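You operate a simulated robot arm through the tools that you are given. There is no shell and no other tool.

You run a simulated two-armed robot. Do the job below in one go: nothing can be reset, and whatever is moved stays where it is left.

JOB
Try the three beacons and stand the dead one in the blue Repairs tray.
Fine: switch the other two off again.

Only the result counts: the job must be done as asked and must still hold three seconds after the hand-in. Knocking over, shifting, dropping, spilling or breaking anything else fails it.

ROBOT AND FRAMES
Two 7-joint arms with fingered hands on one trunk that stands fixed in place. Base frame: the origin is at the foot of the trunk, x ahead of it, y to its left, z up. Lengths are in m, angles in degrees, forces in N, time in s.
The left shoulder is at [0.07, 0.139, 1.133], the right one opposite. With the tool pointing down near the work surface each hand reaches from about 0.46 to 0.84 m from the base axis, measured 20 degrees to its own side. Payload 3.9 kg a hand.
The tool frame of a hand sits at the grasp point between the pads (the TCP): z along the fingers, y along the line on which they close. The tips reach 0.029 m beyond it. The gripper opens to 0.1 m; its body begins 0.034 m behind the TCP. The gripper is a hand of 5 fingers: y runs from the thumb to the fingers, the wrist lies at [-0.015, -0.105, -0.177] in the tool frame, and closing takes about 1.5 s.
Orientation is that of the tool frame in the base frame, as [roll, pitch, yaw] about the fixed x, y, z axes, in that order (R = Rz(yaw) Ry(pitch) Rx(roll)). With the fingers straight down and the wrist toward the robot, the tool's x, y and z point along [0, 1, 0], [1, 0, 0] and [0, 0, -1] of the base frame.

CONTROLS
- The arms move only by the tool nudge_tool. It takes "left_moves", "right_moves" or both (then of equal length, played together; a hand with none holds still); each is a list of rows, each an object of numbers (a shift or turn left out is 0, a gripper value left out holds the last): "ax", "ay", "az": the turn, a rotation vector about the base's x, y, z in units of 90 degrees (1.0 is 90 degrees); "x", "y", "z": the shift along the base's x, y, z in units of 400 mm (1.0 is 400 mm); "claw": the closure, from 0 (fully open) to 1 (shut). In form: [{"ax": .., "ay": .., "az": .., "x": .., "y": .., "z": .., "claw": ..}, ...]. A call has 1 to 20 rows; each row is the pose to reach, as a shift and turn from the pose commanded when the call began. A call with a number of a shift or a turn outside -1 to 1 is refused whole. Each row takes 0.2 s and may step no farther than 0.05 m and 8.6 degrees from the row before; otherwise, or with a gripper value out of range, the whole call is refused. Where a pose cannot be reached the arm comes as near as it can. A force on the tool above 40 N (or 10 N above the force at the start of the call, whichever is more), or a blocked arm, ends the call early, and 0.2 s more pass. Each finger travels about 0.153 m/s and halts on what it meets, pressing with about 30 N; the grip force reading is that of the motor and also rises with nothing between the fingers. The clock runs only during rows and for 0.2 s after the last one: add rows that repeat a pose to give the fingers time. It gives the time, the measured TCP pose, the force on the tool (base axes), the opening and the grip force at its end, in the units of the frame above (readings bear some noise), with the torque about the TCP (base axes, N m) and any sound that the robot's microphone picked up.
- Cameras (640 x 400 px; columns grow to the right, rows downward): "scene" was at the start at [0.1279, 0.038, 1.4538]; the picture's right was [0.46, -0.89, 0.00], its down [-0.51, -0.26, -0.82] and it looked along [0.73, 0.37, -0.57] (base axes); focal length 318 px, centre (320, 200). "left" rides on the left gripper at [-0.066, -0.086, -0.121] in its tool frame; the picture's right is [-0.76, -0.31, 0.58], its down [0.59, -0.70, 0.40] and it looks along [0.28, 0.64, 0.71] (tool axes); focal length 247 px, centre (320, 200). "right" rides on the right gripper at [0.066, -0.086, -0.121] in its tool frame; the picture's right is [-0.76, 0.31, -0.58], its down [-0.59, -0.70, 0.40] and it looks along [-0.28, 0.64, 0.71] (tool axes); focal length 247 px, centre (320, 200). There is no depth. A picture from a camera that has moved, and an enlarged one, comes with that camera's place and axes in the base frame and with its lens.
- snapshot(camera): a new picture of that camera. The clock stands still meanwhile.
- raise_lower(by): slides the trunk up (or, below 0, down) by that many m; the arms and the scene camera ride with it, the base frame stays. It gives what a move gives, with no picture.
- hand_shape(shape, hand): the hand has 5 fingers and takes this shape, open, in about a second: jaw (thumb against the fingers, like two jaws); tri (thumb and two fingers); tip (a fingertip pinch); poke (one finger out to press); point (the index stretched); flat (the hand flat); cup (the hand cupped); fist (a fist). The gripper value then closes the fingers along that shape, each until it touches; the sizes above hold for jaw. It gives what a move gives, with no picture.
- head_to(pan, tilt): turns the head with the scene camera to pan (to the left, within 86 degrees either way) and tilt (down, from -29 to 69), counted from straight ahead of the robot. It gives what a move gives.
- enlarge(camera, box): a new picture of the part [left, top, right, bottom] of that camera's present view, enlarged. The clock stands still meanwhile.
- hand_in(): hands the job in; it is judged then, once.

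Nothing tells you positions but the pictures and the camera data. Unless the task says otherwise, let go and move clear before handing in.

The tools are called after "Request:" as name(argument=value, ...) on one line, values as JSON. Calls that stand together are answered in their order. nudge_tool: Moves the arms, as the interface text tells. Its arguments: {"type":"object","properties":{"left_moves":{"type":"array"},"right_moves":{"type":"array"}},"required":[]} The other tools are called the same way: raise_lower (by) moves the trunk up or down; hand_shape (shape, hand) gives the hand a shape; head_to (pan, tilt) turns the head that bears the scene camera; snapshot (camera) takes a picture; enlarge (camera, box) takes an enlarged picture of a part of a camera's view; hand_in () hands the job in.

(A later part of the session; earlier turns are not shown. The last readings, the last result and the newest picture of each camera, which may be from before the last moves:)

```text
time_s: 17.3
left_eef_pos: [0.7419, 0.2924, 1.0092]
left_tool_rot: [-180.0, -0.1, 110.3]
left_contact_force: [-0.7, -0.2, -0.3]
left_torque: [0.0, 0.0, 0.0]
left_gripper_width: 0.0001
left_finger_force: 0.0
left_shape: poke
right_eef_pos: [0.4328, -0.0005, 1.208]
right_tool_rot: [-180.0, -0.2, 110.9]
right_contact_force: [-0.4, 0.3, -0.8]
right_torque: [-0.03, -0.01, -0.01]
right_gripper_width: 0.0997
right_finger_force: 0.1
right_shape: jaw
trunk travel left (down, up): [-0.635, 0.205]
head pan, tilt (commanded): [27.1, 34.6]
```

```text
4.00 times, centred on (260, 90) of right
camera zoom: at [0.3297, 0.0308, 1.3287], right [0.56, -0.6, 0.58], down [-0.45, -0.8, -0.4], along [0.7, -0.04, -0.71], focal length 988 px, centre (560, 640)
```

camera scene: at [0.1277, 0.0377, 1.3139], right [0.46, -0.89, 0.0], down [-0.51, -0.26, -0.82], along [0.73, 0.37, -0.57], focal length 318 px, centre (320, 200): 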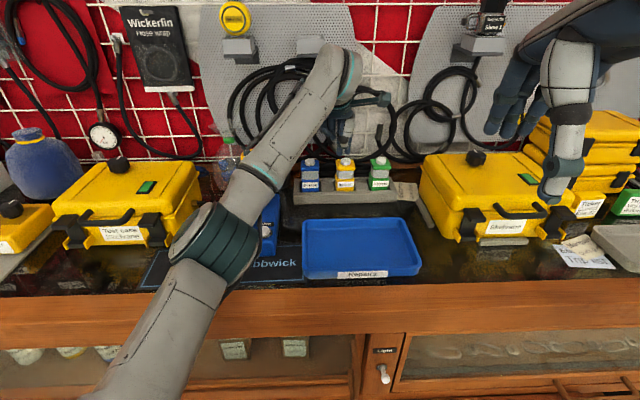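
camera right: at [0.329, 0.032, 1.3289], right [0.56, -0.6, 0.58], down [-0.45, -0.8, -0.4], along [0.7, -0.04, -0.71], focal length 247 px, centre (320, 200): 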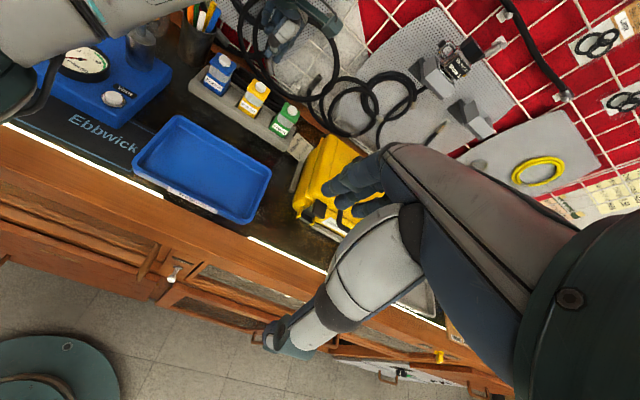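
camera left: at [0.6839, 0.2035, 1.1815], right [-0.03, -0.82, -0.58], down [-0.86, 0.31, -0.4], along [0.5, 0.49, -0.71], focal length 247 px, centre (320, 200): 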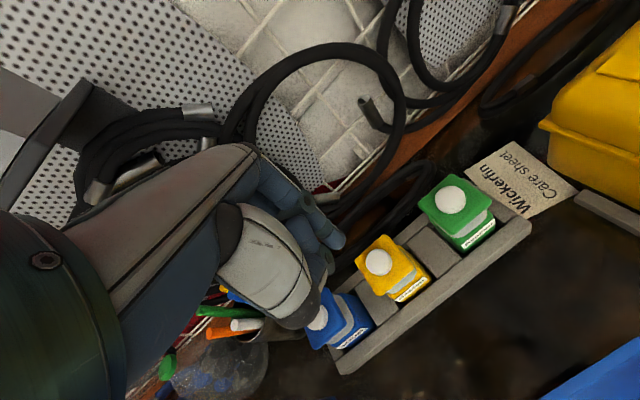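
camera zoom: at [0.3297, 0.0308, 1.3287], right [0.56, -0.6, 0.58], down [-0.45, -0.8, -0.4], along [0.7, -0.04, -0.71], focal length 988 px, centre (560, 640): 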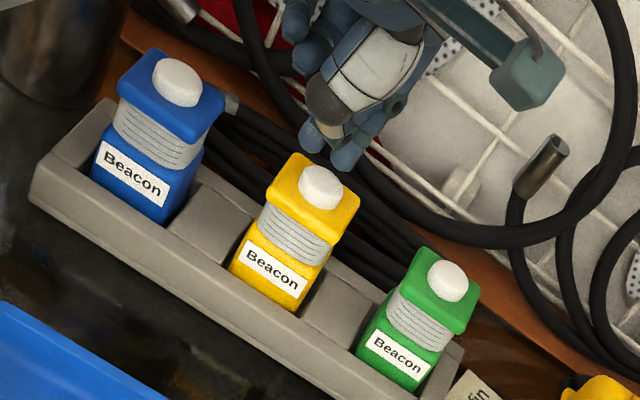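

The tip is about a centimetre above the yellow button and nearly centred. I'll shift about 3 mm toward the robot, then go down in small steps and watch the force.

Request:
nudge_tool(left_moves=[{"x": -0.009, "y": 0.002, "z": -0.01}, {"x": -0.009, "y": 0.002, "z": -0.02}, {"x": -0.009, "y": 0.002, "z": -0.025}, {"x": -0.009, "y": 0.002, "z": -0.03}, {"x": -0.009, "y": 0.002, "z": -0.03}])

Request:
enlarge(camera="scene", box=[310, 110, 390, 190])

Request:
enlarge(camera="left", box=[290, 170, 410, 290])

```text
time_s: 18.5
left_eef_pos: [0.7393, 0.294, 0.9978]
left_tool_rot: [-179.9, 0.0, 110.4]
left_contact_force: [0.3, 0.8, 0.8]
left_torque: [0.0, -0.03, -0.01]
left_gripper_width: 0.0
left_finger_force: 0.2
left_shape: poke
right_eef_pos: [0.4321, -0.0007, 1.2084]
right_tool_rot: [-180.0, -0.1, 110.9]
right_contact_force: [0.1, 0.2, 0.2]
right_torque: [0.0, -0.01, 0.03]
right_gripper_width: 0.0997
right_finger_force: 0.0
right_shape: jaw
trunk travel left (down, up): [-0.635, 0.205]
head pan, tilt (commanded): [27.1, 34.6]
```

```text
5.00 times, centred on (350, 150) of scene
camera zoom: at [0.1278, 0.038, 1.3138], right [0.46, -0.89, 0.0], down [-0.51, -0.26, -0.82], along [0.73, 0.37, -0.57], focal length 1589 px, centre (170, 450)
```

zoom: 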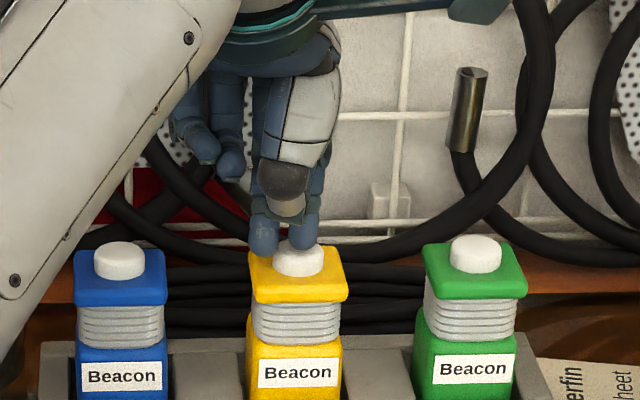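

```text
3.33 times, centred on (350, 230) of left
camera zoom: at [0.6815, 0.2019, 1.1172], right [-0.03, -0.82, -0.58], down [-0.86, 0.31, -0.4], along [0.5, 0.49, -0.71], focal length 823 px, centre (220, 100)
```

zoom: 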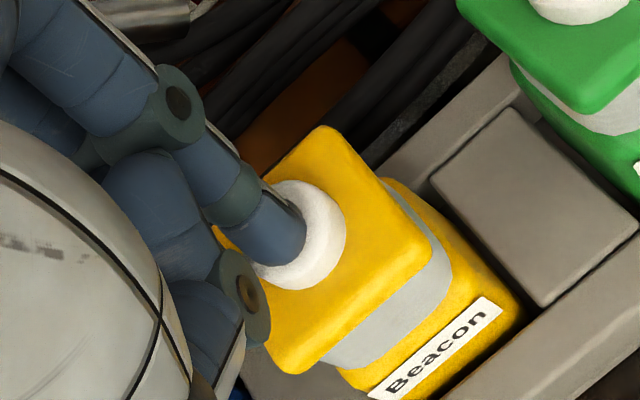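

The index tip is right over the yellow button, just about touching. Pressing a few millimetres further now.

Request:
nudge_tool(left_moves=[{"z": -0.005}, {"z": -0.01}])

Request:
enlarge(camera="scene", box=[310, 110, 390, 190])

```text
time_s: 19.1
left_eef_pos: [0.7392, 0.2938, 0.9942]
left_tool_rot: [179.9, 0.1, 110.3]
left_contact_force: [-0.6, -0.9, 1.2]
left_torque: [0.01, 0.02, -0.01]
left_gripper_width: 0.0
left_finger_force: 0.1
left_shape: poke
right_eef_pos: [0.4328, -0.0002, 1.2084]
right_tool_rot: [-180.0, -0.1, 110.9]
right_contact_force: [-0.1, -0.4, -0.9]
right_torque: [0.0, 0.0, 0.0]
right_gripper_width: 0.0998
right_finger_force: 0.1
right_shape: jaw
trunk travel left (down, up): [-0.635, 0.205]
head pan, tilt (commanded): [27.1, 34.6]
```

```text
5.00 times, centred on (350, 150) of scene
camera zoom: at [0.1275, 0.0378, 1.3139], right [0.46, -0.89, 0.0], down [-0.51, -0.26, -0.82], along [0.73, 0.37, -0.57], focal length 1589 px, centre (170, 450)
```

zoom: 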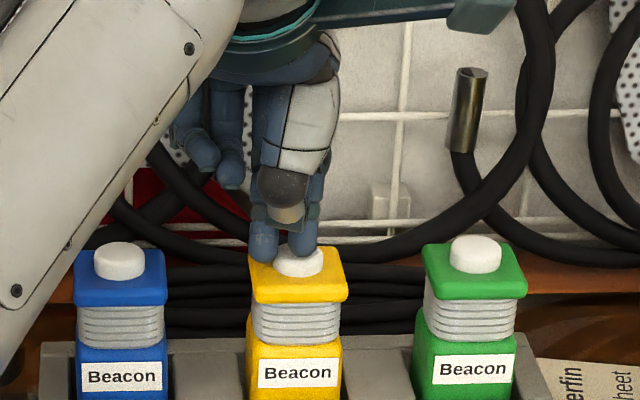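

Only a trace of force so far. A little further down.

Request:
nudge_tool(left_moves=[{"z": -0.005}, {"z": -0.01}])

Request:
enlarge(camera="scene", box=[310, 110, 390, 190])

```text
time_s: 19.7
left_eef_pos: [0.7393, 0.293, 0.9907]
left_tool_rot: [180.0, 0.1, 110.3]
left_contact_force: [0.8, 2.2, 5.1]
left_torque: [-0.01, -0.05, -0.01]
left_gripper_width: 0.0
left_finger_force: 0.1
left_shape: poke
right_eef_pos: [0.4327, -0.0, 1.2089]
right_tool_rot: [-179.9, 0.0, 110.9]
right_contact_force: [0.9, -0.1, -0.6]
right_torque: [0.02, -0.01, 0.0]
right_gripper_width: 0.0999
right_finger_force: 0.0
right_shape: jaw
trunk travel left (down, up): [-0.635, 0.205]
head pan, tilt (commanded): [27.1, 34.6]
heard: click
```

```text
5.00 times, centred on (350, 150) of scene
camera zoom: at [0.1269, 0.0377, 1.314], right [0.46, -0.89, 0.0], down [-0.51, -0.26, -0.82], along [0.73, 0.37, -0.57], focal length 1589 px, centre (170, 450)
```

zoom: 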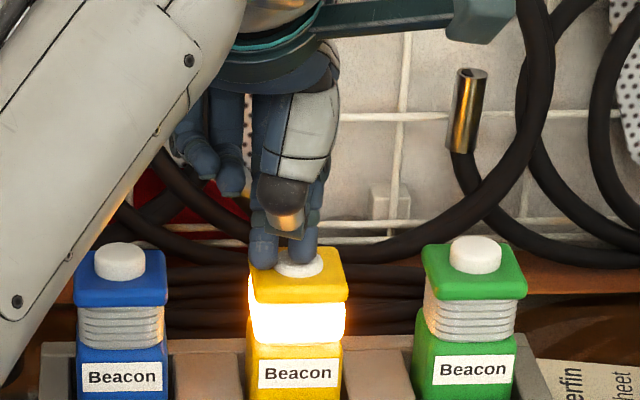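

A click, and yellow lights up, so it works. I'll lift off and check whether it stays lit.

Request:
nudge_tool(left_moves=[{"z": 0.012}, {"z": 0.03}, {"z": 0.03}])

Request:
enlarge(camera="scene", box=[310, 110, 390, 190])

```text
time_s: 20.5
left_eef_pos: [0.7401, 0.2953, 1.0008]
left_tool_rot: [-180.0, -0.2, 110.3]
left_contact_force: [-0.3, 0.2, 0.2]
left_torque: [-0.02, -0.01, -0.03]
left_gripper_width: 0.0001
left_finger_force: 0.1
left_shape: poke
right_eef_pos: [0.4328, -0.0008, 1.2077]
right_tool_rot: [-179.9, -0.1, 110.9]
right_contact_force: [-1.3, -0.6, 0.1]
right_torque: [0.0, -0.01, -0.01]
right_gripper_width: 0.0997
right_finger_force: 0.0
right_shape: jaw
trunk travel left (down, up): [-0.635, 0.205]
head pan, tilt (commanded): [27.1, 34.6]
```

```text
5.00 times, centred on (350, 150) of scene
camera zoom: at [0.1281, 0.038, 1.3138], right [0.46, -0.89, 0.0], down [-0.51, -0.26, -0.82], along [0.73, 0.37, -0.57], focal length 1589 px, centre (170, 450)
```

zoom: 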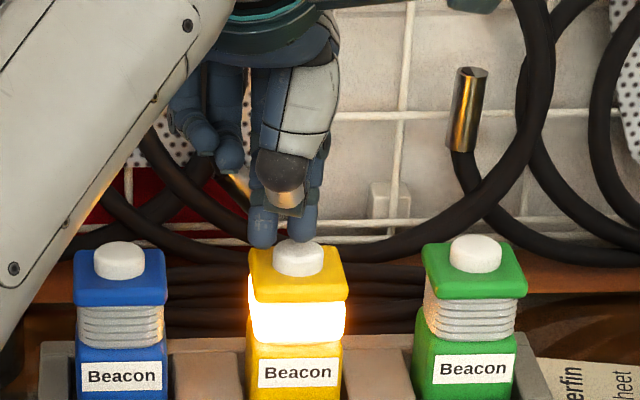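

Yellow stays lit. I'll press it once more at the same depth to turn it off, and lift in the same call.

Request:
nudge_tool(left_moves=[{"z": -0.015}, {"z": -0.025}, {"z": -0.031}, {"z": -0.01}, {"z": 0.01}, {"z": 0.01}])

Request:
enlarge(camera="scene", box=[310, 110, 390, 190])

```text
time_s: 21.9
left_eef_pos: [0.7399, 0.2942, 1.0035]
left_tool_rot: [-179.9, -0.1, 110.2]
left_contact_force: [0.3, 0.4, -0.3]
left_torque: [-0.03, 0.02, 0.02]
left_gripper_width: 0.0001
left_finger_force: 0.1
left_shape: poke
right_eef_pos: [0.4323, -0.0007, 1.2083]
right_tool_rot: [180.0, -0.2, 110.8]
right_contact_force: [-0.4, -0.3, -0.8]
right_torque: [-0.03, -0.02, -0.02]
right_gripper_width: 0.0998
right_finger_force: 0.1
right_shape: jaw
trunk travel left (down, up): [-0.635, 0.205]
head pan, tilt (commanded): [27.1, 34.6]
heard: click
```

```text
5.00 times, centred on (350, 150) of scene
camera zoom: at [0.1281, 0.0381, 1.3138], right [0.46, -0.89, 0.0], down [-0.51, -0.26, -0.82], along [0.73, 0.37, -0.57], focal length 1589 px, centre (170, 450)
```

zoom: 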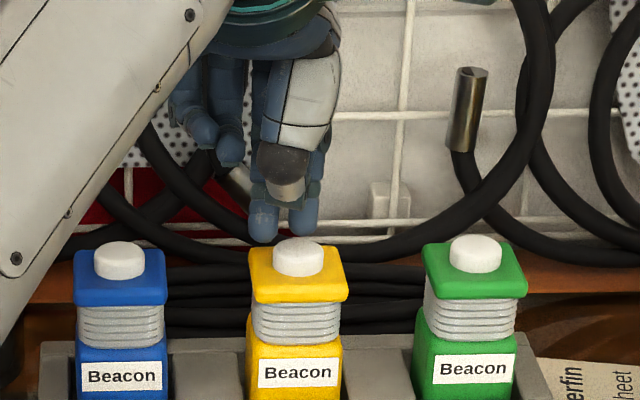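

Yellow is off again. On to green, about (+0.041, −0.073) away: up a little, across, then check alignment.

Request:
nudge_tool(left_moves=[{"z": 0.05}, {"x": 0.035, "y": -0.06, "z": 0.06}, {"x": 0.07, "y": -0.12, "z": 0.06}, {"x": 0.1025, "y": -0.1825, "z": 0.05}, {"x": 0.1025, "y": -0.1825, "z": 0.02}, {"x": 0.1025, "y": -0.1825, "z": 0.02}])

Request:
enlarge(camera="scene", box=[330, 100, 430, 200])

Request:
enlarge(camera="left", box=[290, 170, 410, 290])

```text
time_s: 23.3
left_eef_pos: [0.7647, 0.2296, 1.0196]
left_tool_rot: [-179.9, -0.1, 110.1]
left_contact_force: [0.0, -0.1, -0.4]
left_torque: [0.01, 0.0, -0.01]
left_gripper_width: 0.0002
left_finger_force: 0.1
left_shape: poke
left hand out of reach, approached as far as the arm can: row 4, 5, 6
right_eef_pos: [0.4331, 0.0, 1.2077]
right_tool_rot: [179.9, -0.2, 110.9]
right_contact_force: [-0.2, 0.6, 0.4]
right_torque: [0.01, 0.03, 0.01]
right_gripper_width: 0.1001
right_finger_force: 0.1
right_shape: jaw
trunk travel left (down, up): [-0.635, 0.205]
head pan, tilt (commanded): [27.1, 34.6]
```

```text
4.00 times, centred on (380, 150) of scene
camera zoom: at [0.1275, 0.0378, 1.3139], right [0.46, -0.89, 0.0], down [-0.51, -0.26, -0.82], along [0.73, 0.37, -0.57], focal length 1272 px, centre (80, 400)
```

zoom: 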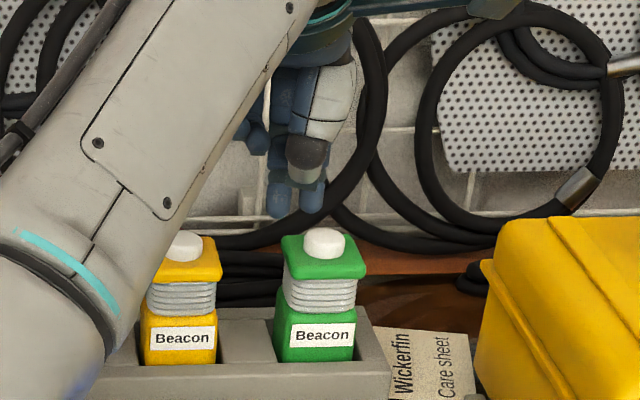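

```text
3.33 times, centred on (350, 230) of left
camera zoom: at [0.7061, 0.1375, 1.1381], right [-0.03, -0.82, -0.58], down [-0.86, 0.31, -0.4], along [0.5, 0.49, -0.71], focal length 823 px, centre (220, 100)
```

zoom: 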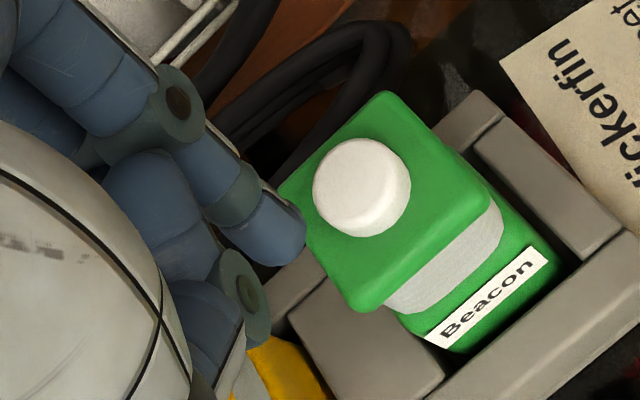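

Green is 1.6 cm beyond reach with this trunk height. Raising the trunk by 5 cm should flatten the arm, then I'll re-approach.

Request:
raise_lower(by=0.05)

Request:
nudge_tool(left_moves=[{"x": 0.02, "y": -0.01, "z": -0.04}, {"x": 0.04, "y": -0.02, "z": -0.08}, {"x": 0.041, "y": -0.02, "z": -0.12}, {"x": 0.041, "y": -0.02, "z": -0.12}])

Request:
enlarge(camera="left", box=[290, 170, 410, 290])

Request:
enlarge(camera="scene", box=[320, 120, 420, 220])

```text
time_s: 24.2
left_eef_pos: [0.7648, 0.229, 1.0685]
left_tool_rot: [-179.8, -0.1, 110.2]
left_contact_force: [0.9, 1.3, 0.0]
left_torque: [-0.03, 0.02, -0.04]
left_gripper_width: 0.0002
left_finger_force: 0.2
left_shape: poke
right_eef_pos: [0.4335, 0.0001, 1.2564]
right_tool_rot: [-179.9, -0.2, 111.0]
right_contact_force: [0.4, 0.8, -0.1]
right_torque: [0.0, -0.03, 0.01]
right_gripper_width: 0.0999
right_finger_force: 0.2
right_shape: jaw
trunk travel left (down, up): [-0.685, 0.155]
head pan, tilt (commanded): [27.1, 34.6]
```

```text
time_s: 25.2
left_eef_pos: [0.7608, 0.2356, 1.0359]
left_tool_rot: [-179.6, -0.4, 109.8]
left_contact_force: [0.0, 0.0, 0.1]
left_torque: [-0.02, -0.01, 0.04]
left_gripper_width: 0.0
left_finger_force: 0.0
left_shape: poke
left hand out of reach, approached as far as the arm can: row 1, 2, 3, 4
right_eef_pos: [0.4331, -0.0008, 1.2588]
right_tool_rot: [180.0, -0.2, 110.9]
right_contact_force: [0.8, 0.4, -0.1]
right_torque: [0.0, -0.01, 0.01]
right_gripper_width: 0.0996
right_finger_force: 0.0
right_shape: jaw
trunk travel left (down, up): [-0.685, 0.155]
head pan, tilt (commanded): [27.1, 34.6]
```

```text
3.33 times, centred on (350, 230) of left
camera zoom: at [0.702, 0.143, 1.1556], right [-0.04, -0.81, -0.58], down [-0.86, 0.32, -0.39], along [0.5, 0.49, -0.72], focal length 823 px, centre (220, 100)
```

zoom: 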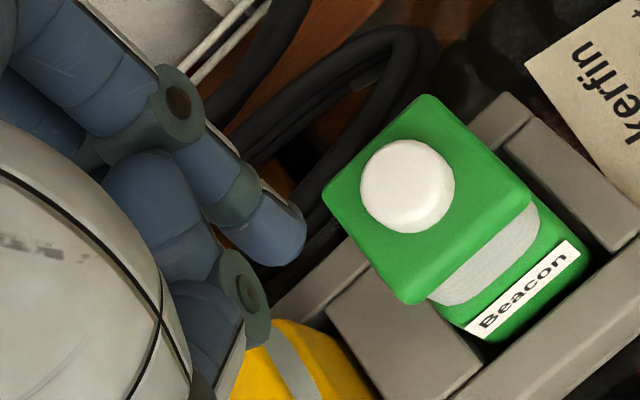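

```text
4.00 times, centred on (370, 170) of scene
camera zoom: at [0.1278, 0.0378, 1.3638], right [0.46, -0.89, 0.0], down [-0.51, -0.26, -0.82], along [0.73, 0.37, -0.57], focal length 1272 px, centre (120, 320)
```

zoom: 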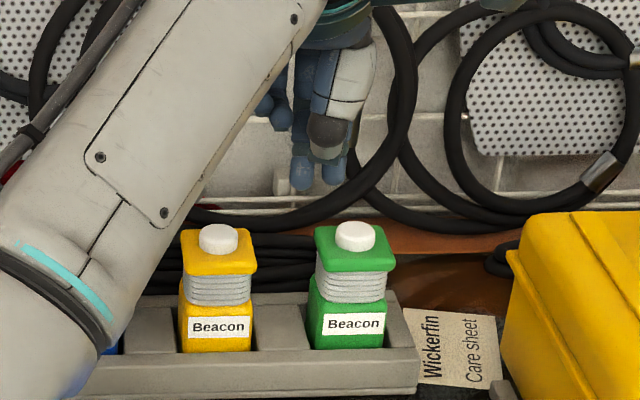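

Raising didn't help; a lower trunk is better for reach. Testing blue settles it: if blue works, green is the dead one, and if blue is dead, green is fine. I'll go up and over to blue, then lower the trunk again.

Request:
nudge_tool(left_moves=[{"x": -0.01, "y": 0.02, "z": 0.08}, {"x": -0.04, "y": 0.1, "z": 0.15}, {"x": -0.08, "y": 0.18, "z": 0.18}, {"x": -0.12, "y": 0.26, "z": 0.18}, {"x": -0.158, "y": 0.3285, "z": 0.18}, {"x": -0.158, "y": 0.3285, "z": 0.18}])

Request:
raise_lower(by=-0.05)

Request:
enlarge(camera="scene", box=[270, 70, 390, 190])

Request:
enlarge(camera="left", box=[290, 170, 450, 330])

```text
time_s: 26.6
left_eef_pos: [0.6981, 0.3651, 1.1076]
left_tool_rot: [-179.7, -0.2, 110.1]
left_contact_force: [-0.3, 0.0, -0.2]
left_torque: [0.03, 0.01, 0.01]
left_gripper_width: 0.0
left_finger_force: 0.2
left_shape: poke
right_eef_pos: [0.4337, -0.0019, 1.2582]
right_tool_rot: [-179.9, -0.1, 110.9]
right_contact_force: [0.6, -0.1, 0.1]
right_torque: [0.01, -0.03, 0.03]
right_gripper_width: 0.1001
right_finger_force: 0.0
right_shape: jaw
trunk travel left (down, up): [-0.685, 0.155]
head pan, tilt (commanded): [27.1, 34.6]
```

```text
time_s: 27.5
left_eef_pos: [0.6974, 0.3659, 1.057]
left_tool_rot: [-180.0, -0.2, 110.2]
left_contact_force: [0.5, 0.0, 1.4]
left_torque: [0.0, -0.01, -0.02]
left_gripper_width: 0.0001
left_finger_force: 0.0
left_shape: poke
right_eef_pos: [0.4327, 0.0003, 1.2087]
right_tool_rot: [179.9, -0.1, 110.9]
right_contact_force: [0.4, -0.6, 0.0]
right_torque: [0.0, 0.0, 0.01]
right_gripper_width: 0.0996
right_finger_force: 0.0
right_shape: jaw
trunk travel left (down, up): [-0.635, 0.205]
head pan, tilt (commanded): [27.1, 34.6]
```

```text
3.33 times, centred on (330, 130) of scene
camera zoom: at [0.1276, 0.0378, 1.3138], right [0.46, -0.89, 0.0], down [-0.51, -0.26, -0.82], along [0.73, 0.37, -0.57], focal length 1060 px, centre (287, 433)
```

zoom: 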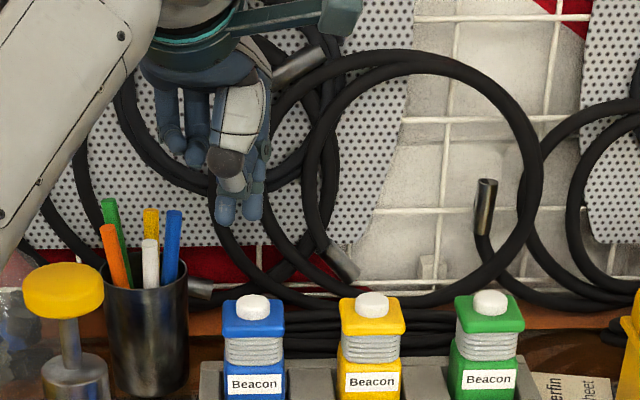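

```text
2.50 times, centred on (370, 250) of left
camera zoom: at [0.6392, 0.2747, 1.1777], right [-0.03, -0.82, -0.58], down [-0.86, 0.31, -0.4], along [0.5, 0.49, -0.71], focal length 617 px, centre (195, 75)
```

zoom: 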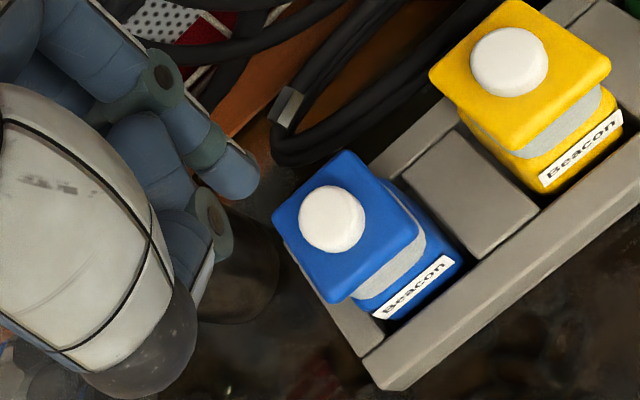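

The pens in the cup left of blue stand close to where the curled fingers would come down. I'll check that clearance before descending.

Request:
snapshot(camera="left")

Request:
snapshot(camera="right")

Request:
enlarge(camera="scene", box=[285, 75, 355, 145])

```text
taken
camera left: at [0.6392, 0.2747, 1.1777], right [-0.03, -0.82, -0.58], down [-0.86, 0.31, -0.4], along [0.5, 0.49, -0.71], focal length 247 px, centre (320, 200)
```

left: 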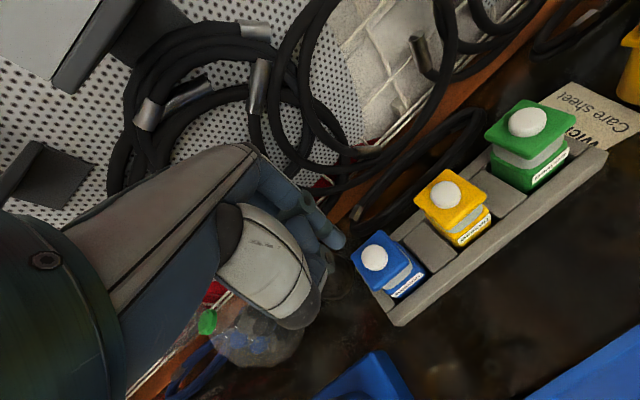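

```text
taken
camera right: at [0.3296, 0.031, 1.3288], right [0.56, -0.6, 0.58], down [-0.45, -0.8, -0.4], along [0.7, -0.04, -0.71], focal length 247 px, centre (320, 200)
```

right: 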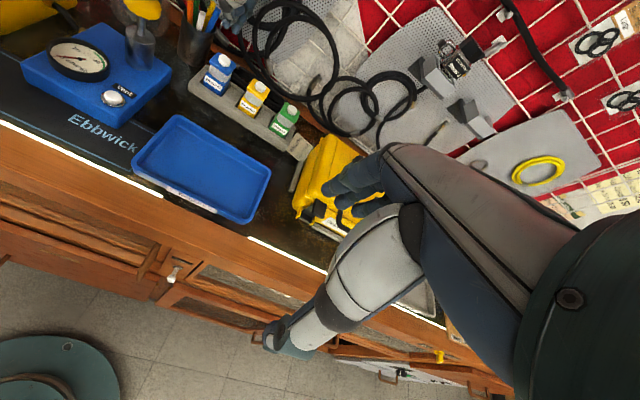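

```text
5.71 times, centred on (320, 110) of scene
camera zoom: at [0.1276, 0.0378, 1.3138], right [0.46, -0.89, 0.0], down [-0.51, -0.26, -0.82], along [0.73, 0.37, -0.57], focal length 1816 px, centre (320, 714)
```

zoom: 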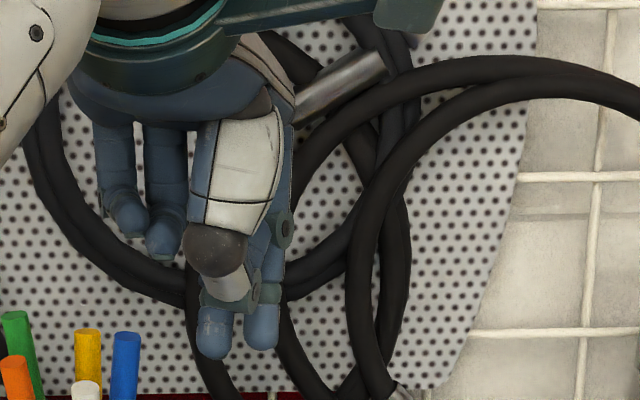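

The nearest pen top is about 5 cm left of blue and 6 cm behind it, near z 1.01. Turning the hand to yaw 90° keeps the curled fingers clear of it. I'll turn in place, then check alignment with blue.

Request:
nudge_tool(left_moves=[{"az": -0.075}, {"az": -0.15}, {"x": 0.0065, "y": 0.008, "az": -0.224}, {"x": 0.0065, "y": 0.008, "z": -0.05, "az": -0.224}, {"x": 0.0065, "y": 0.008, "z": -0.05, "az": -0.224}])

Request:
enlarge(camera="left", box=[290, 170, 450, 330])

Request:
enlarge(camera="scene", box=[270, 80, 370, 180])

Request:
enlarge(camera="right", box=[170, 0, 310, 120])

```text
time_s: 28.7
left_eef_pos: [0.7, 0.3706, 1.0386]
left_tool_rot: [-179.9, -0.2, 90.1]
left_contact_force: [-0.6, 0.3, -0.1]
left_torque: [0.0, 0.0, 0.02]
left_gripper_width: 0.0
left_finger_force: 0.0
left_shape: poke
right_eef_pos: [0.4327, -0.0001, 1.2071]
right_tool_rot: [-180.0, -0.2, 110.9]
right_contact_force: [-0.5, -1.0, 0.4]
right_torque: [0.01, -0.01, -0.02]
right_gripper_width: 0.0997
right_finger_force: 0.1
right_shape: jaw
trunk travel left (down, up): [-0.635, 0.205]
head pan, tilt (commanded): [27.1, 34.6]
```

```text
2.50 times, centred on (370, 250) of left
camera zoom: at [0.6144, 0.3031, 1.1577], right [-0.31, -0.76, -0.58], down [-0.7, 0.59, -0.4], along [0.64, 0.28, -0.71], focal length 617 px, centre (195, 75)
```

zoom: 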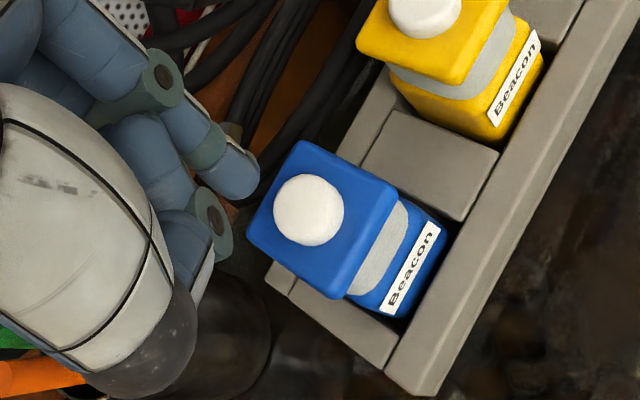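

```text
4.00 times, centred on (320, 130) of scene
camera zoom: at [0.1276, 0.0374, 1.3139], right [0.46, -0.89, 0.0], down [-0.51, -0.26, -0.82], along [0.73, 0.37, -0.57], focal length 1272 px, centre (320, 480)
```

zoom: 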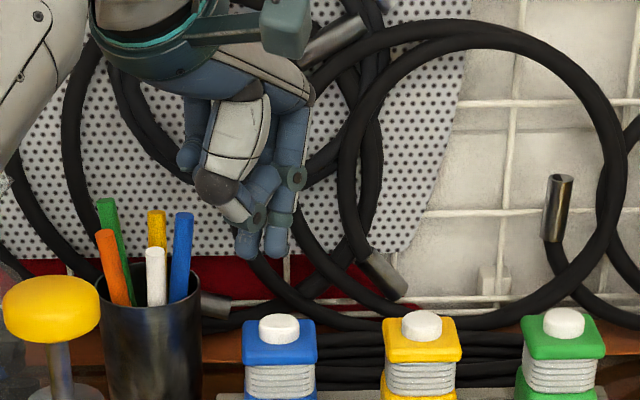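

```text
3.33 times, centred on (240, 60) of right
camera zoom: at [0.3297, 0.0305, 1.3288], right [0.56, -0.6, 0.58], down [-0.45, -0.8, -0.4], along [0.7, -0.03, -0.71], focal length 823 px, centre (587, 667)
```

zoom: 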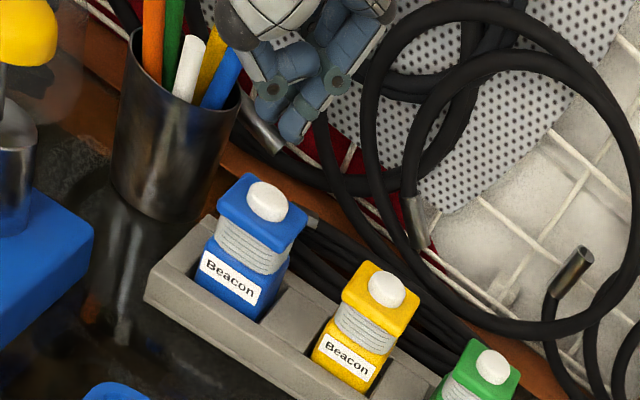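

Alignment with blue is good, but the pinky side would pass within about a centimetre of the pens. Rolling the hand about 12° lifts that side and makes the index tip clearly the lowest point; I'll do that at this height and check again.

Request:
nudge_tool(left_moves=[{"x": 0.0015, "y": -0.008, "ax": 0.067}, {"x": 0.0025, "y": -0.0155, "ax": 0.133}, {"x": 0.0025, "y": -0.0155, "ax": 0.133}])

Request:
enlarge(camera="left", box=[290, 170, 450, 330])

Request:
enlarge(camera="scene", box=[270, 80, 370, 180])

```text
time_s: 29.5
left_eef_pos: [0.7019, 0.3641, 1.038]
left_tool_rot: [-180.0, -12.1, 90.0]
left_contact_force: [-0.5, -0.3, -0.5]
left_torque: [0.0, -0.01, -0.02]
left_gripper_width: 0.0
left_finger_force: 0.1
left_shape: poke
right_eef_pos: [0.434, 0.0007, 1.2064]
right_tool_rot: [180.0, 0.0, 110.9]
right_contact_force: [-0.4, 0.2, -1.1]
right_torque: [0.0, -0.02, 0.01]
right_gripper_width: 0.0999
right_finger_force: 0.2
right_shape: jaw
trunk travel left (down, up): [-0.635, 0.205]
head pan, tilt (commanded): [27.1, 34.6]
```

```text
2.50 times, centred on (370, 250) of left
camera zoom: at [0.6156, 0.2737, 1.1412], right [-0.31, -0.62, -0.72], down [-0.7, 0.66, -0.26], along [0.64, 0.43, -0.64], focal length 617 px, centre (195, 75)
```

zoom: 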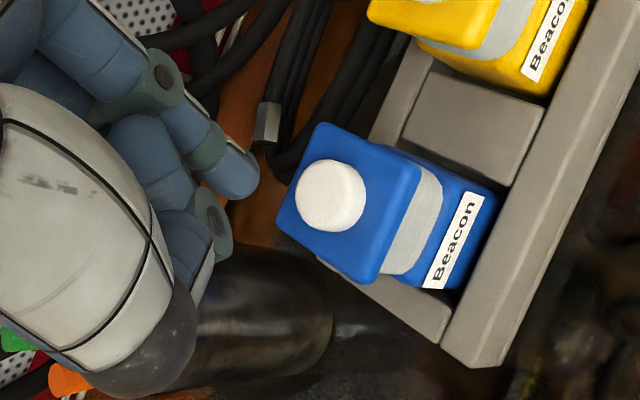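

```text
4.00 times, centred on (320, 130) of scene
camera zoom: at [0.1279, 0.0383, 1.3138], right [0.46, -0.89, 0.0], down [-0.51, -0.26, -0.82], along [0.73, 0.37, -0.57], focal length 1272 px, centre (320, 480)
```

zoom: 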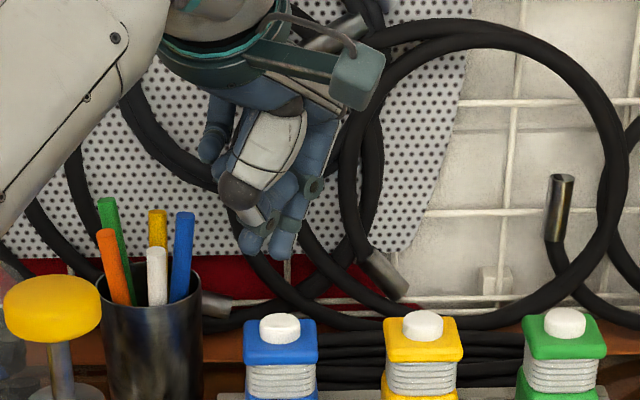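

Aligned: the index tip is right above blue's button and the pinky side is well clear of the pens. Descending to just above the button, then pressing in small steps.

Request:
nudge_tool(left_moves=[{"z": -0.03}, {"z": -0.06}, {"z": -0.085}, {"z": -0.095}, {"z": -0.095}])

Request:
enlarge(camera="scene", box=[270, 100, 370, 200])

Request:
enlarge(camera="left", box=[290, 170, 410, 290])

```text
time_s: 30.7
left_eef_pos: [0.7019, 0.3649, 0.999]
left_tool_rot: [-179.9, -12.1, 89.9]
left_contact_force: [-0.3, 0.4, 0.2]
left_torque: [0.02, 0.01, -0.01]
left_gripper_width: 0.0001
left_finger_force: 0.1
left_shape: poke
right_eef_pos: [0.4324, -0.0008, 1.208]
right_tool_rot: [-179.9, -0.1, 110.9]
right_contact_force: [0.2, 0.1, 0.1]
right_torque: [0.0, 0.02, -0.01]
right_gripper_width: 0.0998
right_finger_force: 0.1
right_shape: jaw
trunk travel left (down, up): [-0.635, 0.205]
head pan, tilt (commanded): [27.1, 34.6]
```

```text
4.00 times, centred on (320, 150) of scene
camera zoom: at [0.1278, 0.0379, 1.3138], right [0.46, -0.89, 0.0], down [-0.51, -0.26, -0.82], along [0.73, 0.37, -0.57], focal length 1272 px, centre (320, 400)
```

zoom: 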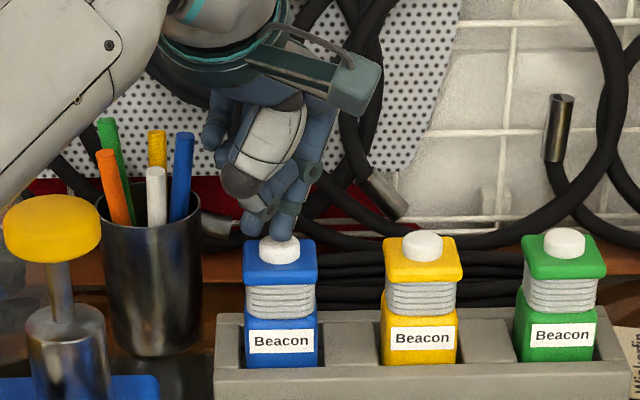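

```text
3.33 times, centred on (350, 230) of left
camera zoom: at [0.6154, 0.2739, 1.1031], right [-0.31, -0.62, -0.72], down [-0.7, 0.66, -0.26], along [0.64, 0.43, -0.64], focal length 823 px, centre (220, 100)
```

zoom: 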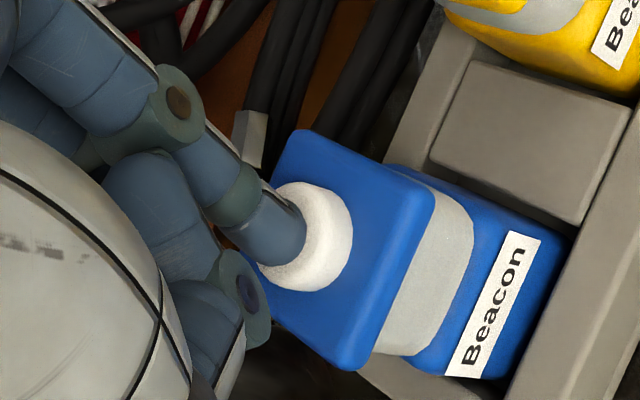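

Just above blue's button, well centred. Pressing.

Request:
nudge_tool(left_moves=[{"z": -0.0075}, {"z": -0.014}, {"z": -0.019}])

Request:
enlarge(camera="scene", box=[270, 100, 370, 200])

```text
time_s: 31.5
left_eef_pos: [0.7002, 0.3637, 0.9924]
left_tool_rot: [180.0, -12.1, 90.1]
left_contact_force: [0.2, 0.7, 3.7]
left_torque: [-0.01, -0.06, 0.03]
left_gripper_width: 0.0
left_finger_force: 0.1
left_shape: poke
right_eef_pos: [0.4327, -0.0003, 1.2077]
right_tool_rot: [180.0, -0.1, 111.0]
right_contact_force: [0.2, -0.2, -0.2]
right_torque: [-0.02, 0.02, -0.05]
right_gripper_width: 0.0997
right_finger_force: 0.1
right_shape: jaw
trunk travel left (down, up): [-0.635, 0.205]
head pan, tilt (commanded): [27.1, 34.6]
heard: click
```

```text
4.00 times, centred on (320, 150) of scene
camera zoom: at [0.1274, 0.0377, 1.3139], right [0.46, -0.89, 0.0], down [-0.51, -0.26, -0.82], along [0.73, 0.37, -0.57], focal length 1272 px, centre (320, 400)
```

zoom: 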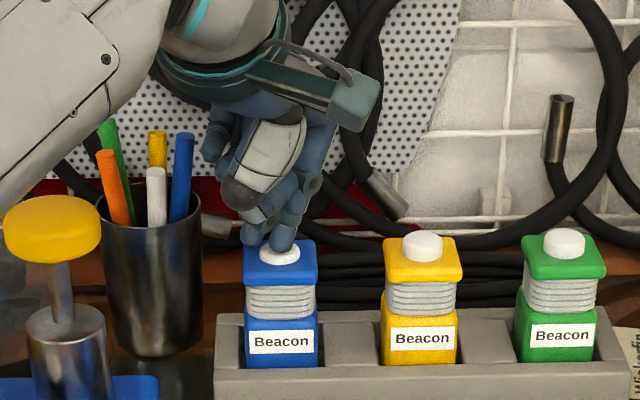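

A click, but blue shows no light. I'll lift off, let a moment pass and look again.

Request:
nudge_tool(left_moves=[{"z": 0.02}, {"z": 0.04}, {"z": 0.04}, {"z": 0.04}, {"z": 0.04}])

Request:
enlarge(camera="scene", box=[270, 100, 370, 200])

```text
time_s: 32.7
left_eef_pos: [0.7014, 0.3645, 1.0078]
left_tool_rot: [-179.9, -12.2, 90.0]
left_contact_force: [0.3, -0.2, 1.0]
left_torque: [0.02, -0.02, 0.0]
left_gripper_width: 0.0
left_finger_force: 0.0
left_shape: poke
right_eef_pos: [0.4331, -0.0007, 1.208]
right_tool_rot: [180.0, -0.1, 110.8]
right_contact_force: [0.2, -0.1, -0.4]
right_torque: [0.0, 0.0, 0.0]
right_gripper_width: 0.0994
right_finger_force: 0.0
right_shape: jaw
trunk travel left (down, up): [-0.635, 0.205]
head pan, tilt (commanded): [27.1, 34.6]
```

```text
4.00 times, centred on (320, 150) of scene
camera zoom: at [0.1279, 0.038, 1.3138], right [0.46, -0.89, 0.0], down [-0.51, -0.26, -0.82], along [0.73, 0.37, -0.57], focal length 1272 px, centre (320, 400)
```

zoom: 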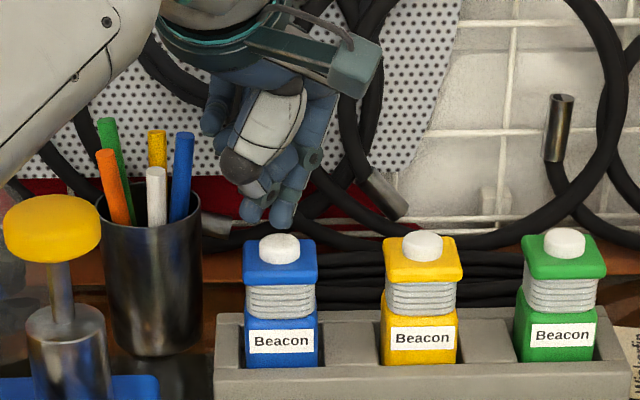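

Blue clicked without lighting. I'll press it once more to be sure, then lift well clear.

Request:
nudge_tool(left_moves=[{"z": -0.02}, {"z": -0.035}, {"z": -0.041}, {"z": -0.015}, {"z": 0.02}, {"z": 0.05}])

Request:
enlarge(camera="scene", box=[270, 100, 370, 200])

```text
time_s: 34.1
left_eef_pos: [0.7013, 0.3636, 1.0283]
left_tool_rot: [-179.6, -12.1, 90.0]
left_contact_force: [0.3, -0.2, -0.3]
left_torque: [-0.01, 0.02, -0.01]
left_gripper_width: 0.0
left_finger_force: 0.1
left_shape: poke
right_eef_pos: [0.4317, -0.0004, 1.208]
right_tool_rot: [180.0, -0.1, 110.9]
right_contact_force: [0.5, 1.6, -0.5]
right_torque: [0.03, 0.04, -0.01]
right_gripper_width: 0.0998
right_finger_force: 0.1
right_shape: jaw
trunk travel left (down, up): [-0.635, 0.205]
head pan, tilt (commanded): [27.1, 34.6]
heard: click
```

```text
4.00 times, centred on (320, 150) of scene
camera zoom: at [0.1279, 0.0377, 1.3138], right [0.46, -0.89, 0.0], down [-0.51, -0.26, -0.82], along [0.73, 0.37, -0.57], focal length 1272 px, centre (320, 400)
```

zoom: 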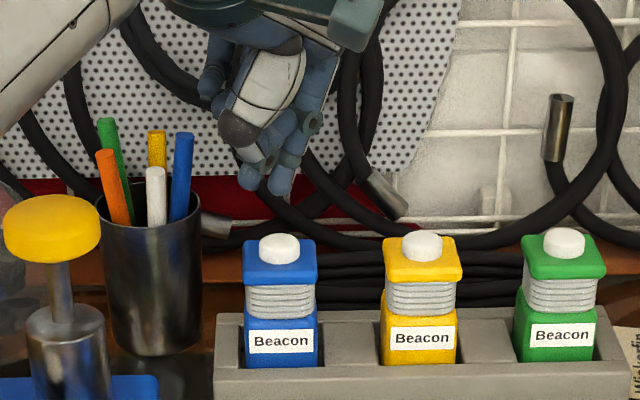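

Blue is confirmed dead. For completeness I'll try green too, keeping this hand orientation, which reaches slightly further.

Request:
nudge_tool(left_moves=[{"x": 0.04, "y": -0.075, "z": 0.02}, {"x": 0.08, "y": -0.15, "z": 0.025}, {"x": 0.12, "y": -0.22, "z": 0.025}, {"x": 0.16, "y": -0.295, "z": 0.02}, {"x": 0.204, "y": -0.3665, "z": 0.01}, {"x": 0.204, "y": -0.3665, "z": 0.0}])

Request:
enlarge(camera="scene", box=[330, 100, 430, 200])

Request:
enlarge(camera="left", box=[290, 170, 410, 290])

```text
time_s: 35.5
left_eef_pos: [0.7658, 0.2143, 1.0175]
left_tool_rot: [-179.9, -12.1, 90.0]
left_contact_force: [0.3, -0.7, -0.1]
left_torque: [0.0, -0.03, -0.02]
left_gripper_width: 0.0
left_finger_force: 0.1
left_shape: poke
left hand out of reach, approached as far as the arm can: row 4, 5, 6
right_eef_pos: [0.4319, -0.0001, 1.2074]
right_tool_rot: [180.0, -0.1, 110.8]
right_contact_force: [-0.7, 0.1, -0.1]
right_torque: [0.02, 0.02, -0.02]
right_gripper_width: 0.0998
right_finger_force: 0.1
right_shape: jaw
trunk travel left (down, up): [-0.635, 0.205]
head pan, tilt (commanded): [27.1, 34.6]
```

```text
4.00 times, centred on (380, 150) of scene
camera zoom: at [0.128, 0.0371, 1.3138], right [0.46, -0.89, 0.0], down [-0.51, -0.26, -0.82], along [0.73, 0.37, -0.57], focal length 1272 px, centre (80, 400)
```

zoom: 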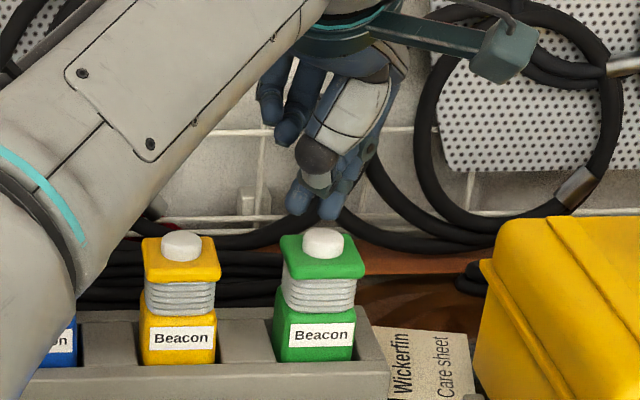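

```text
3.33 times, centred on (350, 230) of left
camera zoom: at [0.6807, 0.1245, 1.1213], right [-0.31, -0.62, -0.72], down [-0.7, 0.66, -0.26], along [0.64, 0.43, -0.64], focal length 823 px, centre (220, 100)
```

zoom: 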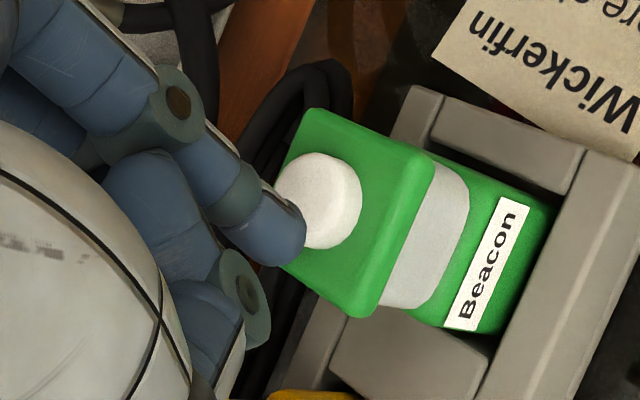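

Still about 1.7 cm short of green. A lower trunk has helped the reach so far and I'll need it for grasping too, so I'll back off and up, lower the trunk another 10 cm, and retry.

Request:
nudge_tool(left_moves=[{"x": -0.02, "y": 0.0, "z": 0.08}, {"x": -0.06, "y": 0.0, "z": 0.18}, {"x": -0.12, "y": 0.01, "z": 0.28}, {"x": -0.16, "y": 0.02, "z": 0.33}, {"x": -0.16, "y": 0.02, "z": 0.33}])

Request:
raise_lower(by=-0.1)

Request:
snapshot(camera="scene")

```text
time_s: 36.7
left_eef_pos: [0.7023, 0.2245, 1.1488]
left_tool_rot: [-179.7, -12.2, 89.8]
left_contact_force: [0.8, -0.4, -0.5]
left_torque: [0.0, -0.02, -0.03]
left_gripper_width: 0.0001
left_finger_force: 0.1
left_shape: poke
right_eef_pos: [0.4338, -0.0012, 1.2086]
right_tool_rot: [-179.9, 0.0, 111.0]
right_contact_force: [0.6, 0.5, -0.5]
right_torque: [0.0, -0.02, -0.01]
right_gripper_width: 0.0996
right_finger_force: 0.0
right_shape: jaw
trunk travel left (down, up): [-0.635, 0.205]
head pan, tilt (commanded): [27.1, 34.6]
```

```text
time_s: 38.0
left_eef_pos: [0.7008, 0.2231, 1.0495]
left_tool_rot: [-179.8, -12.1, 90.0]
left_contact_force: [0.8, -0.6, 0.0]
left_torque: [-0.01, 0.0, 0.01]
left_gripper_width: 0.0001
left_finger_force: 0.1
left_shape: poke
right_eef_pos: [0.4329, -0.0003, 1.1075]
right_tool_rot: [-179.9, -0.1, 110.9]
right_contact_force: [0.1, -0.9, -1.0]
right_torque: [-0.04, 0.03, -0.01]
right_gripper_width: 0.0999
right_finger_force: 0.1
right_shape: jaw
trunk travel left (down, up): [-0.535, 0.305]
head pan, tilt (commanded): [27.1, 34.6]
```

```text
taken
camera scene: at [0.1276, 0.0379, 1.2139], right [0.46, -0.89, 0.0], down [-0.51, -0.26, -0.82], along [0.73, 0.37, -0.57], focal length 318 px, centre (320, 200)
```

scene: 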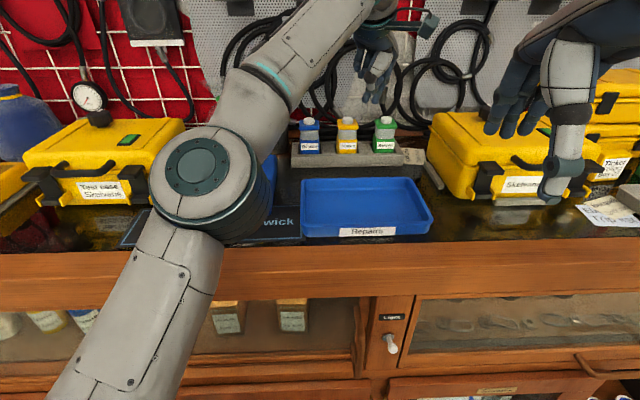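

Arm posture is good. Approaching green again from this lower trunk.

Request:
nudge_tool(left_moves=[{"x": 0.07, "y": -0.005, "z": -0.01}, {"x": 0.14, "y": -0.01, "z": -0.03}, {"x": 0.2055, "y": -0.015, "z": -0.05}, {"x": 0.2055, "y": -0.015, "z": -0.05}])

Request:
enlarge(camera="left", box=[290, 170, 410, 290])

Request:
snapshot(camera="scene")

```text
time_s: 39.0
left_eef_pos: [0.7321, 0.2149, 1.0044]
left_tool_rot: [-179.8, -12.0, 89.9]
left_contact_force: [0.2, 0.5, 0.8]
left_torque: [-0.02, 0.01, -0.01]
left_gripper_width: 0.0
left_finger_force: 0.1
left_shape: poke
left hand out of reach, approached as far as the arm can: row 1, 2, 3, 4
right_eef_pos: [0.4326, -0.0001, 1.1079]
right_tool_rot: [-179.9, -0.1, 110.9]
right_contact_force: [0.4, 0.1, 0.2]
right_torque: [-0.03, 0.02, -0.01]
right_gripper_width: 0.0999
right_finger_force: 0.1
right_shape: jaw
trunk travel left (down, up): [-0.535, 0.305]
head pan, tilt (commanded): [27.1, 34.6]
```

```text
3.33 times, centred on (350, 230) of left
camera zoom: at [0.6466, 0.1242, 1.1087], right [-0.31, -0.62, -0.72], down [-0.7, 0.66, -0.26], along [0.64, 0.43, -0.64], focal length 823 px, centre (220, 100)
```

zoom: 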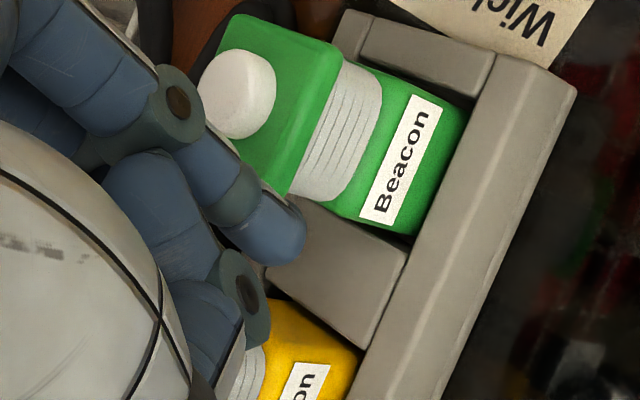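

```text
taken
camera scene: at [0.1285, 0.0382, 1.2137], right [0.46, -0.89, 0.0], down [-0.51, -0.26, -0.82], along [0.73, 0.37, -0.57], focal length 318 px, centre (320, 200)
```

scene: 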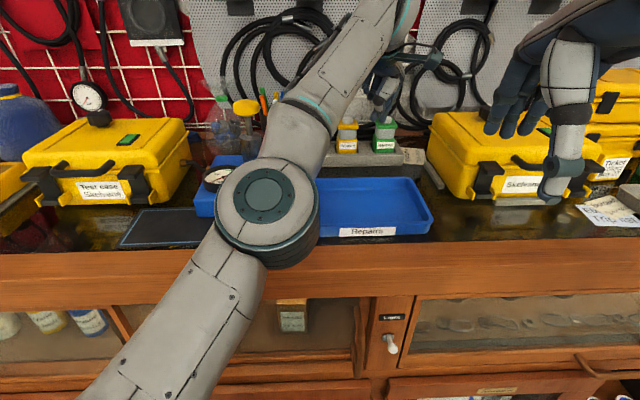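

At this trunk height the arm is simply fully stretched. Best is a middle trunk height with the fingers tilted forward. I'll raise the trunk 8 cm and try a 15° forward tilt while moving above green.

Request:
raise_lower(by=0.08)

Request:
nudge_tool(left_moves=[{"ay": -0.055}, {"ay": -0.11}, {"ay": -0.1667}, {"ay": -0.1667}])

```text
time_s: 40.2
left_eef_pos: [0.733, 0.2143, 1.0848]
left_tool_rot: [-179.8, -12.1, 89.9]
left_contact_force: [0.8, 1.1, 1.1]
left_torque: [0.04, 0.01, -0.01]
left_gripper_width: 0.0
left_finger_force: 0.1
left_shape: poke
right_eef_pos: [0.433, -0.0003, 1.1875]
right_tool_rot: [-179.9, -0.1, 110.9]
right_contact_force: [-0.6, -0.4, -0.2]
right_torque: [0.0, -0.01, 0.03]
right_gripper_width: 0.0997
right_finger_force: 0.1
right_shape: jaw
trunk travel left (down, up): [-0.615, 0.225]
head pan, tilt (commanded): [27.1, 34.6]
```

```text
time_s: 41.2
left_eef_pos: [0.7776, 0.2132, 1.1092]
left_tool_rot: [164.9, -11.6, 93.2]
left_contact_force: [-0.9, -0.3, 0.0]
left_torque: [-0.02, 0.0, 0.04]
left_gripper_width: 0.0
left_finger_force: 0.0
left_shape: poke
left hand out of reach, approached as far as the arm can: row 1, 2, 3, 4
right_eef_pos: [0.4328, 0.0005, 1.1874]
right_tool_rot: [-180.0, -0.2, 110.9]
right_contact_force: [0.3, -0.9, 0.4]
right_torque: [-0.04, 0.01, 0.0]
right_gripper_width: 0.0998
right_finger_force: 0.1
right_shape: jaw
trunk travel left (down, up): [-0.615, 0.225]
head pan, tilt (commanded): [27.1, 34.6]
```

The tilt works and the hand is now past x 0.777. Coming down over green.

Request:
nudge_tool(left_moves=[{"x": -0.004, "y": 0.004, "z": -0.06}, {"x": -0.005, "y": 0.008, "z": -0.12}, {"x": -0.005, "y": 0.009, "z": -0.18}, {"x": -0.005, "y": 0.009, "z": -0.18}])

Request:
enlarge(camera="left", box=[290, 170, 410, 290])

Request:
enlarge(camera="scene", box=[330, 90, 430, 190])

```text
time_s: 42.2
left_eef_pos: [0.8046, 0.2179, 1.0471]
left_tool_rot: [164.8, -11.6, 93.2]
left_contact_force: [-1.0, -0.1, 0.2]
left_torque: [0.0, 0.0, -0.03]
left_gripper_width: 0.0001
left_finger_force: 0.0
left_shape: poke
left hand out of reach, approached as far as the arm can: row 1, 2, 3, 4
right_eef_pos: [0.4322, 0.0002, 1.1881]
right_tool_rot: [-180.0, -0.1, 110.9]
right_contact_force: [0.0, -0.1, 0.1]
right_torque: [0.01, -0.02, -0.03]
right_gripper_width: 0.0997
right_finger_force: 0.1
right_shape: jaw
trunk travel left (down, up): [-0.615, 0.225]
head pan, tilt (commanded): [27.1, 34.6]
```

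```text
3.33 times, centred on (350, 230) of left
camera zoom: at [0.6934, 0.1271, 1.1251], right [-0.11, -0.62, -0.78], down [-0.61, 0.66, -0.44], along [0.78, 0.43, -0.45], focal length 823 px, centre (220, 100)
```

zoom: 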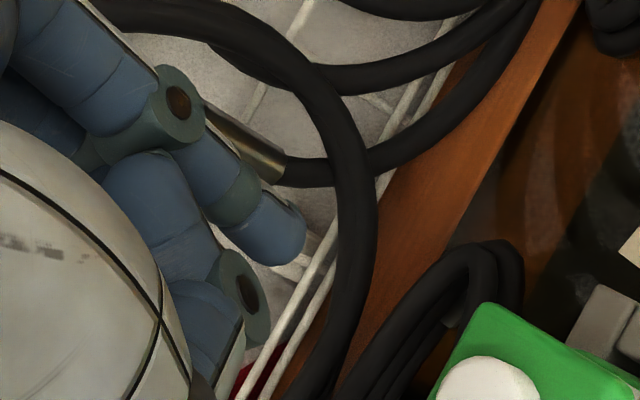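

```text
4.00 times, centred on (380, 140) of scene
camera zoom: at [0.1273, 0.0378, 1.2939], right [0.46, -0.89, 0.0], down [-0.51, -0.26, -0.82], along [0.73, 0.37, -0.57], focal length 1272 px, centre (80, 440)
```

zoom: 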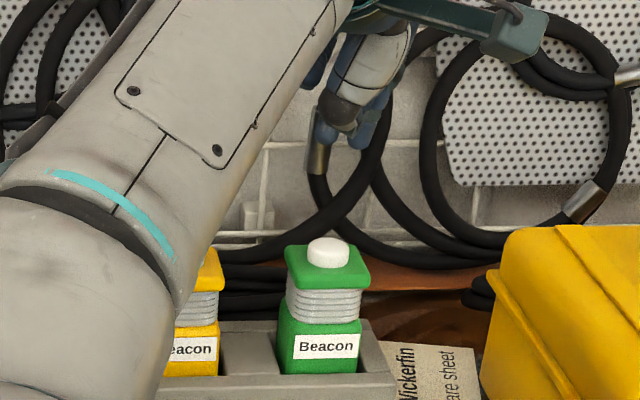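

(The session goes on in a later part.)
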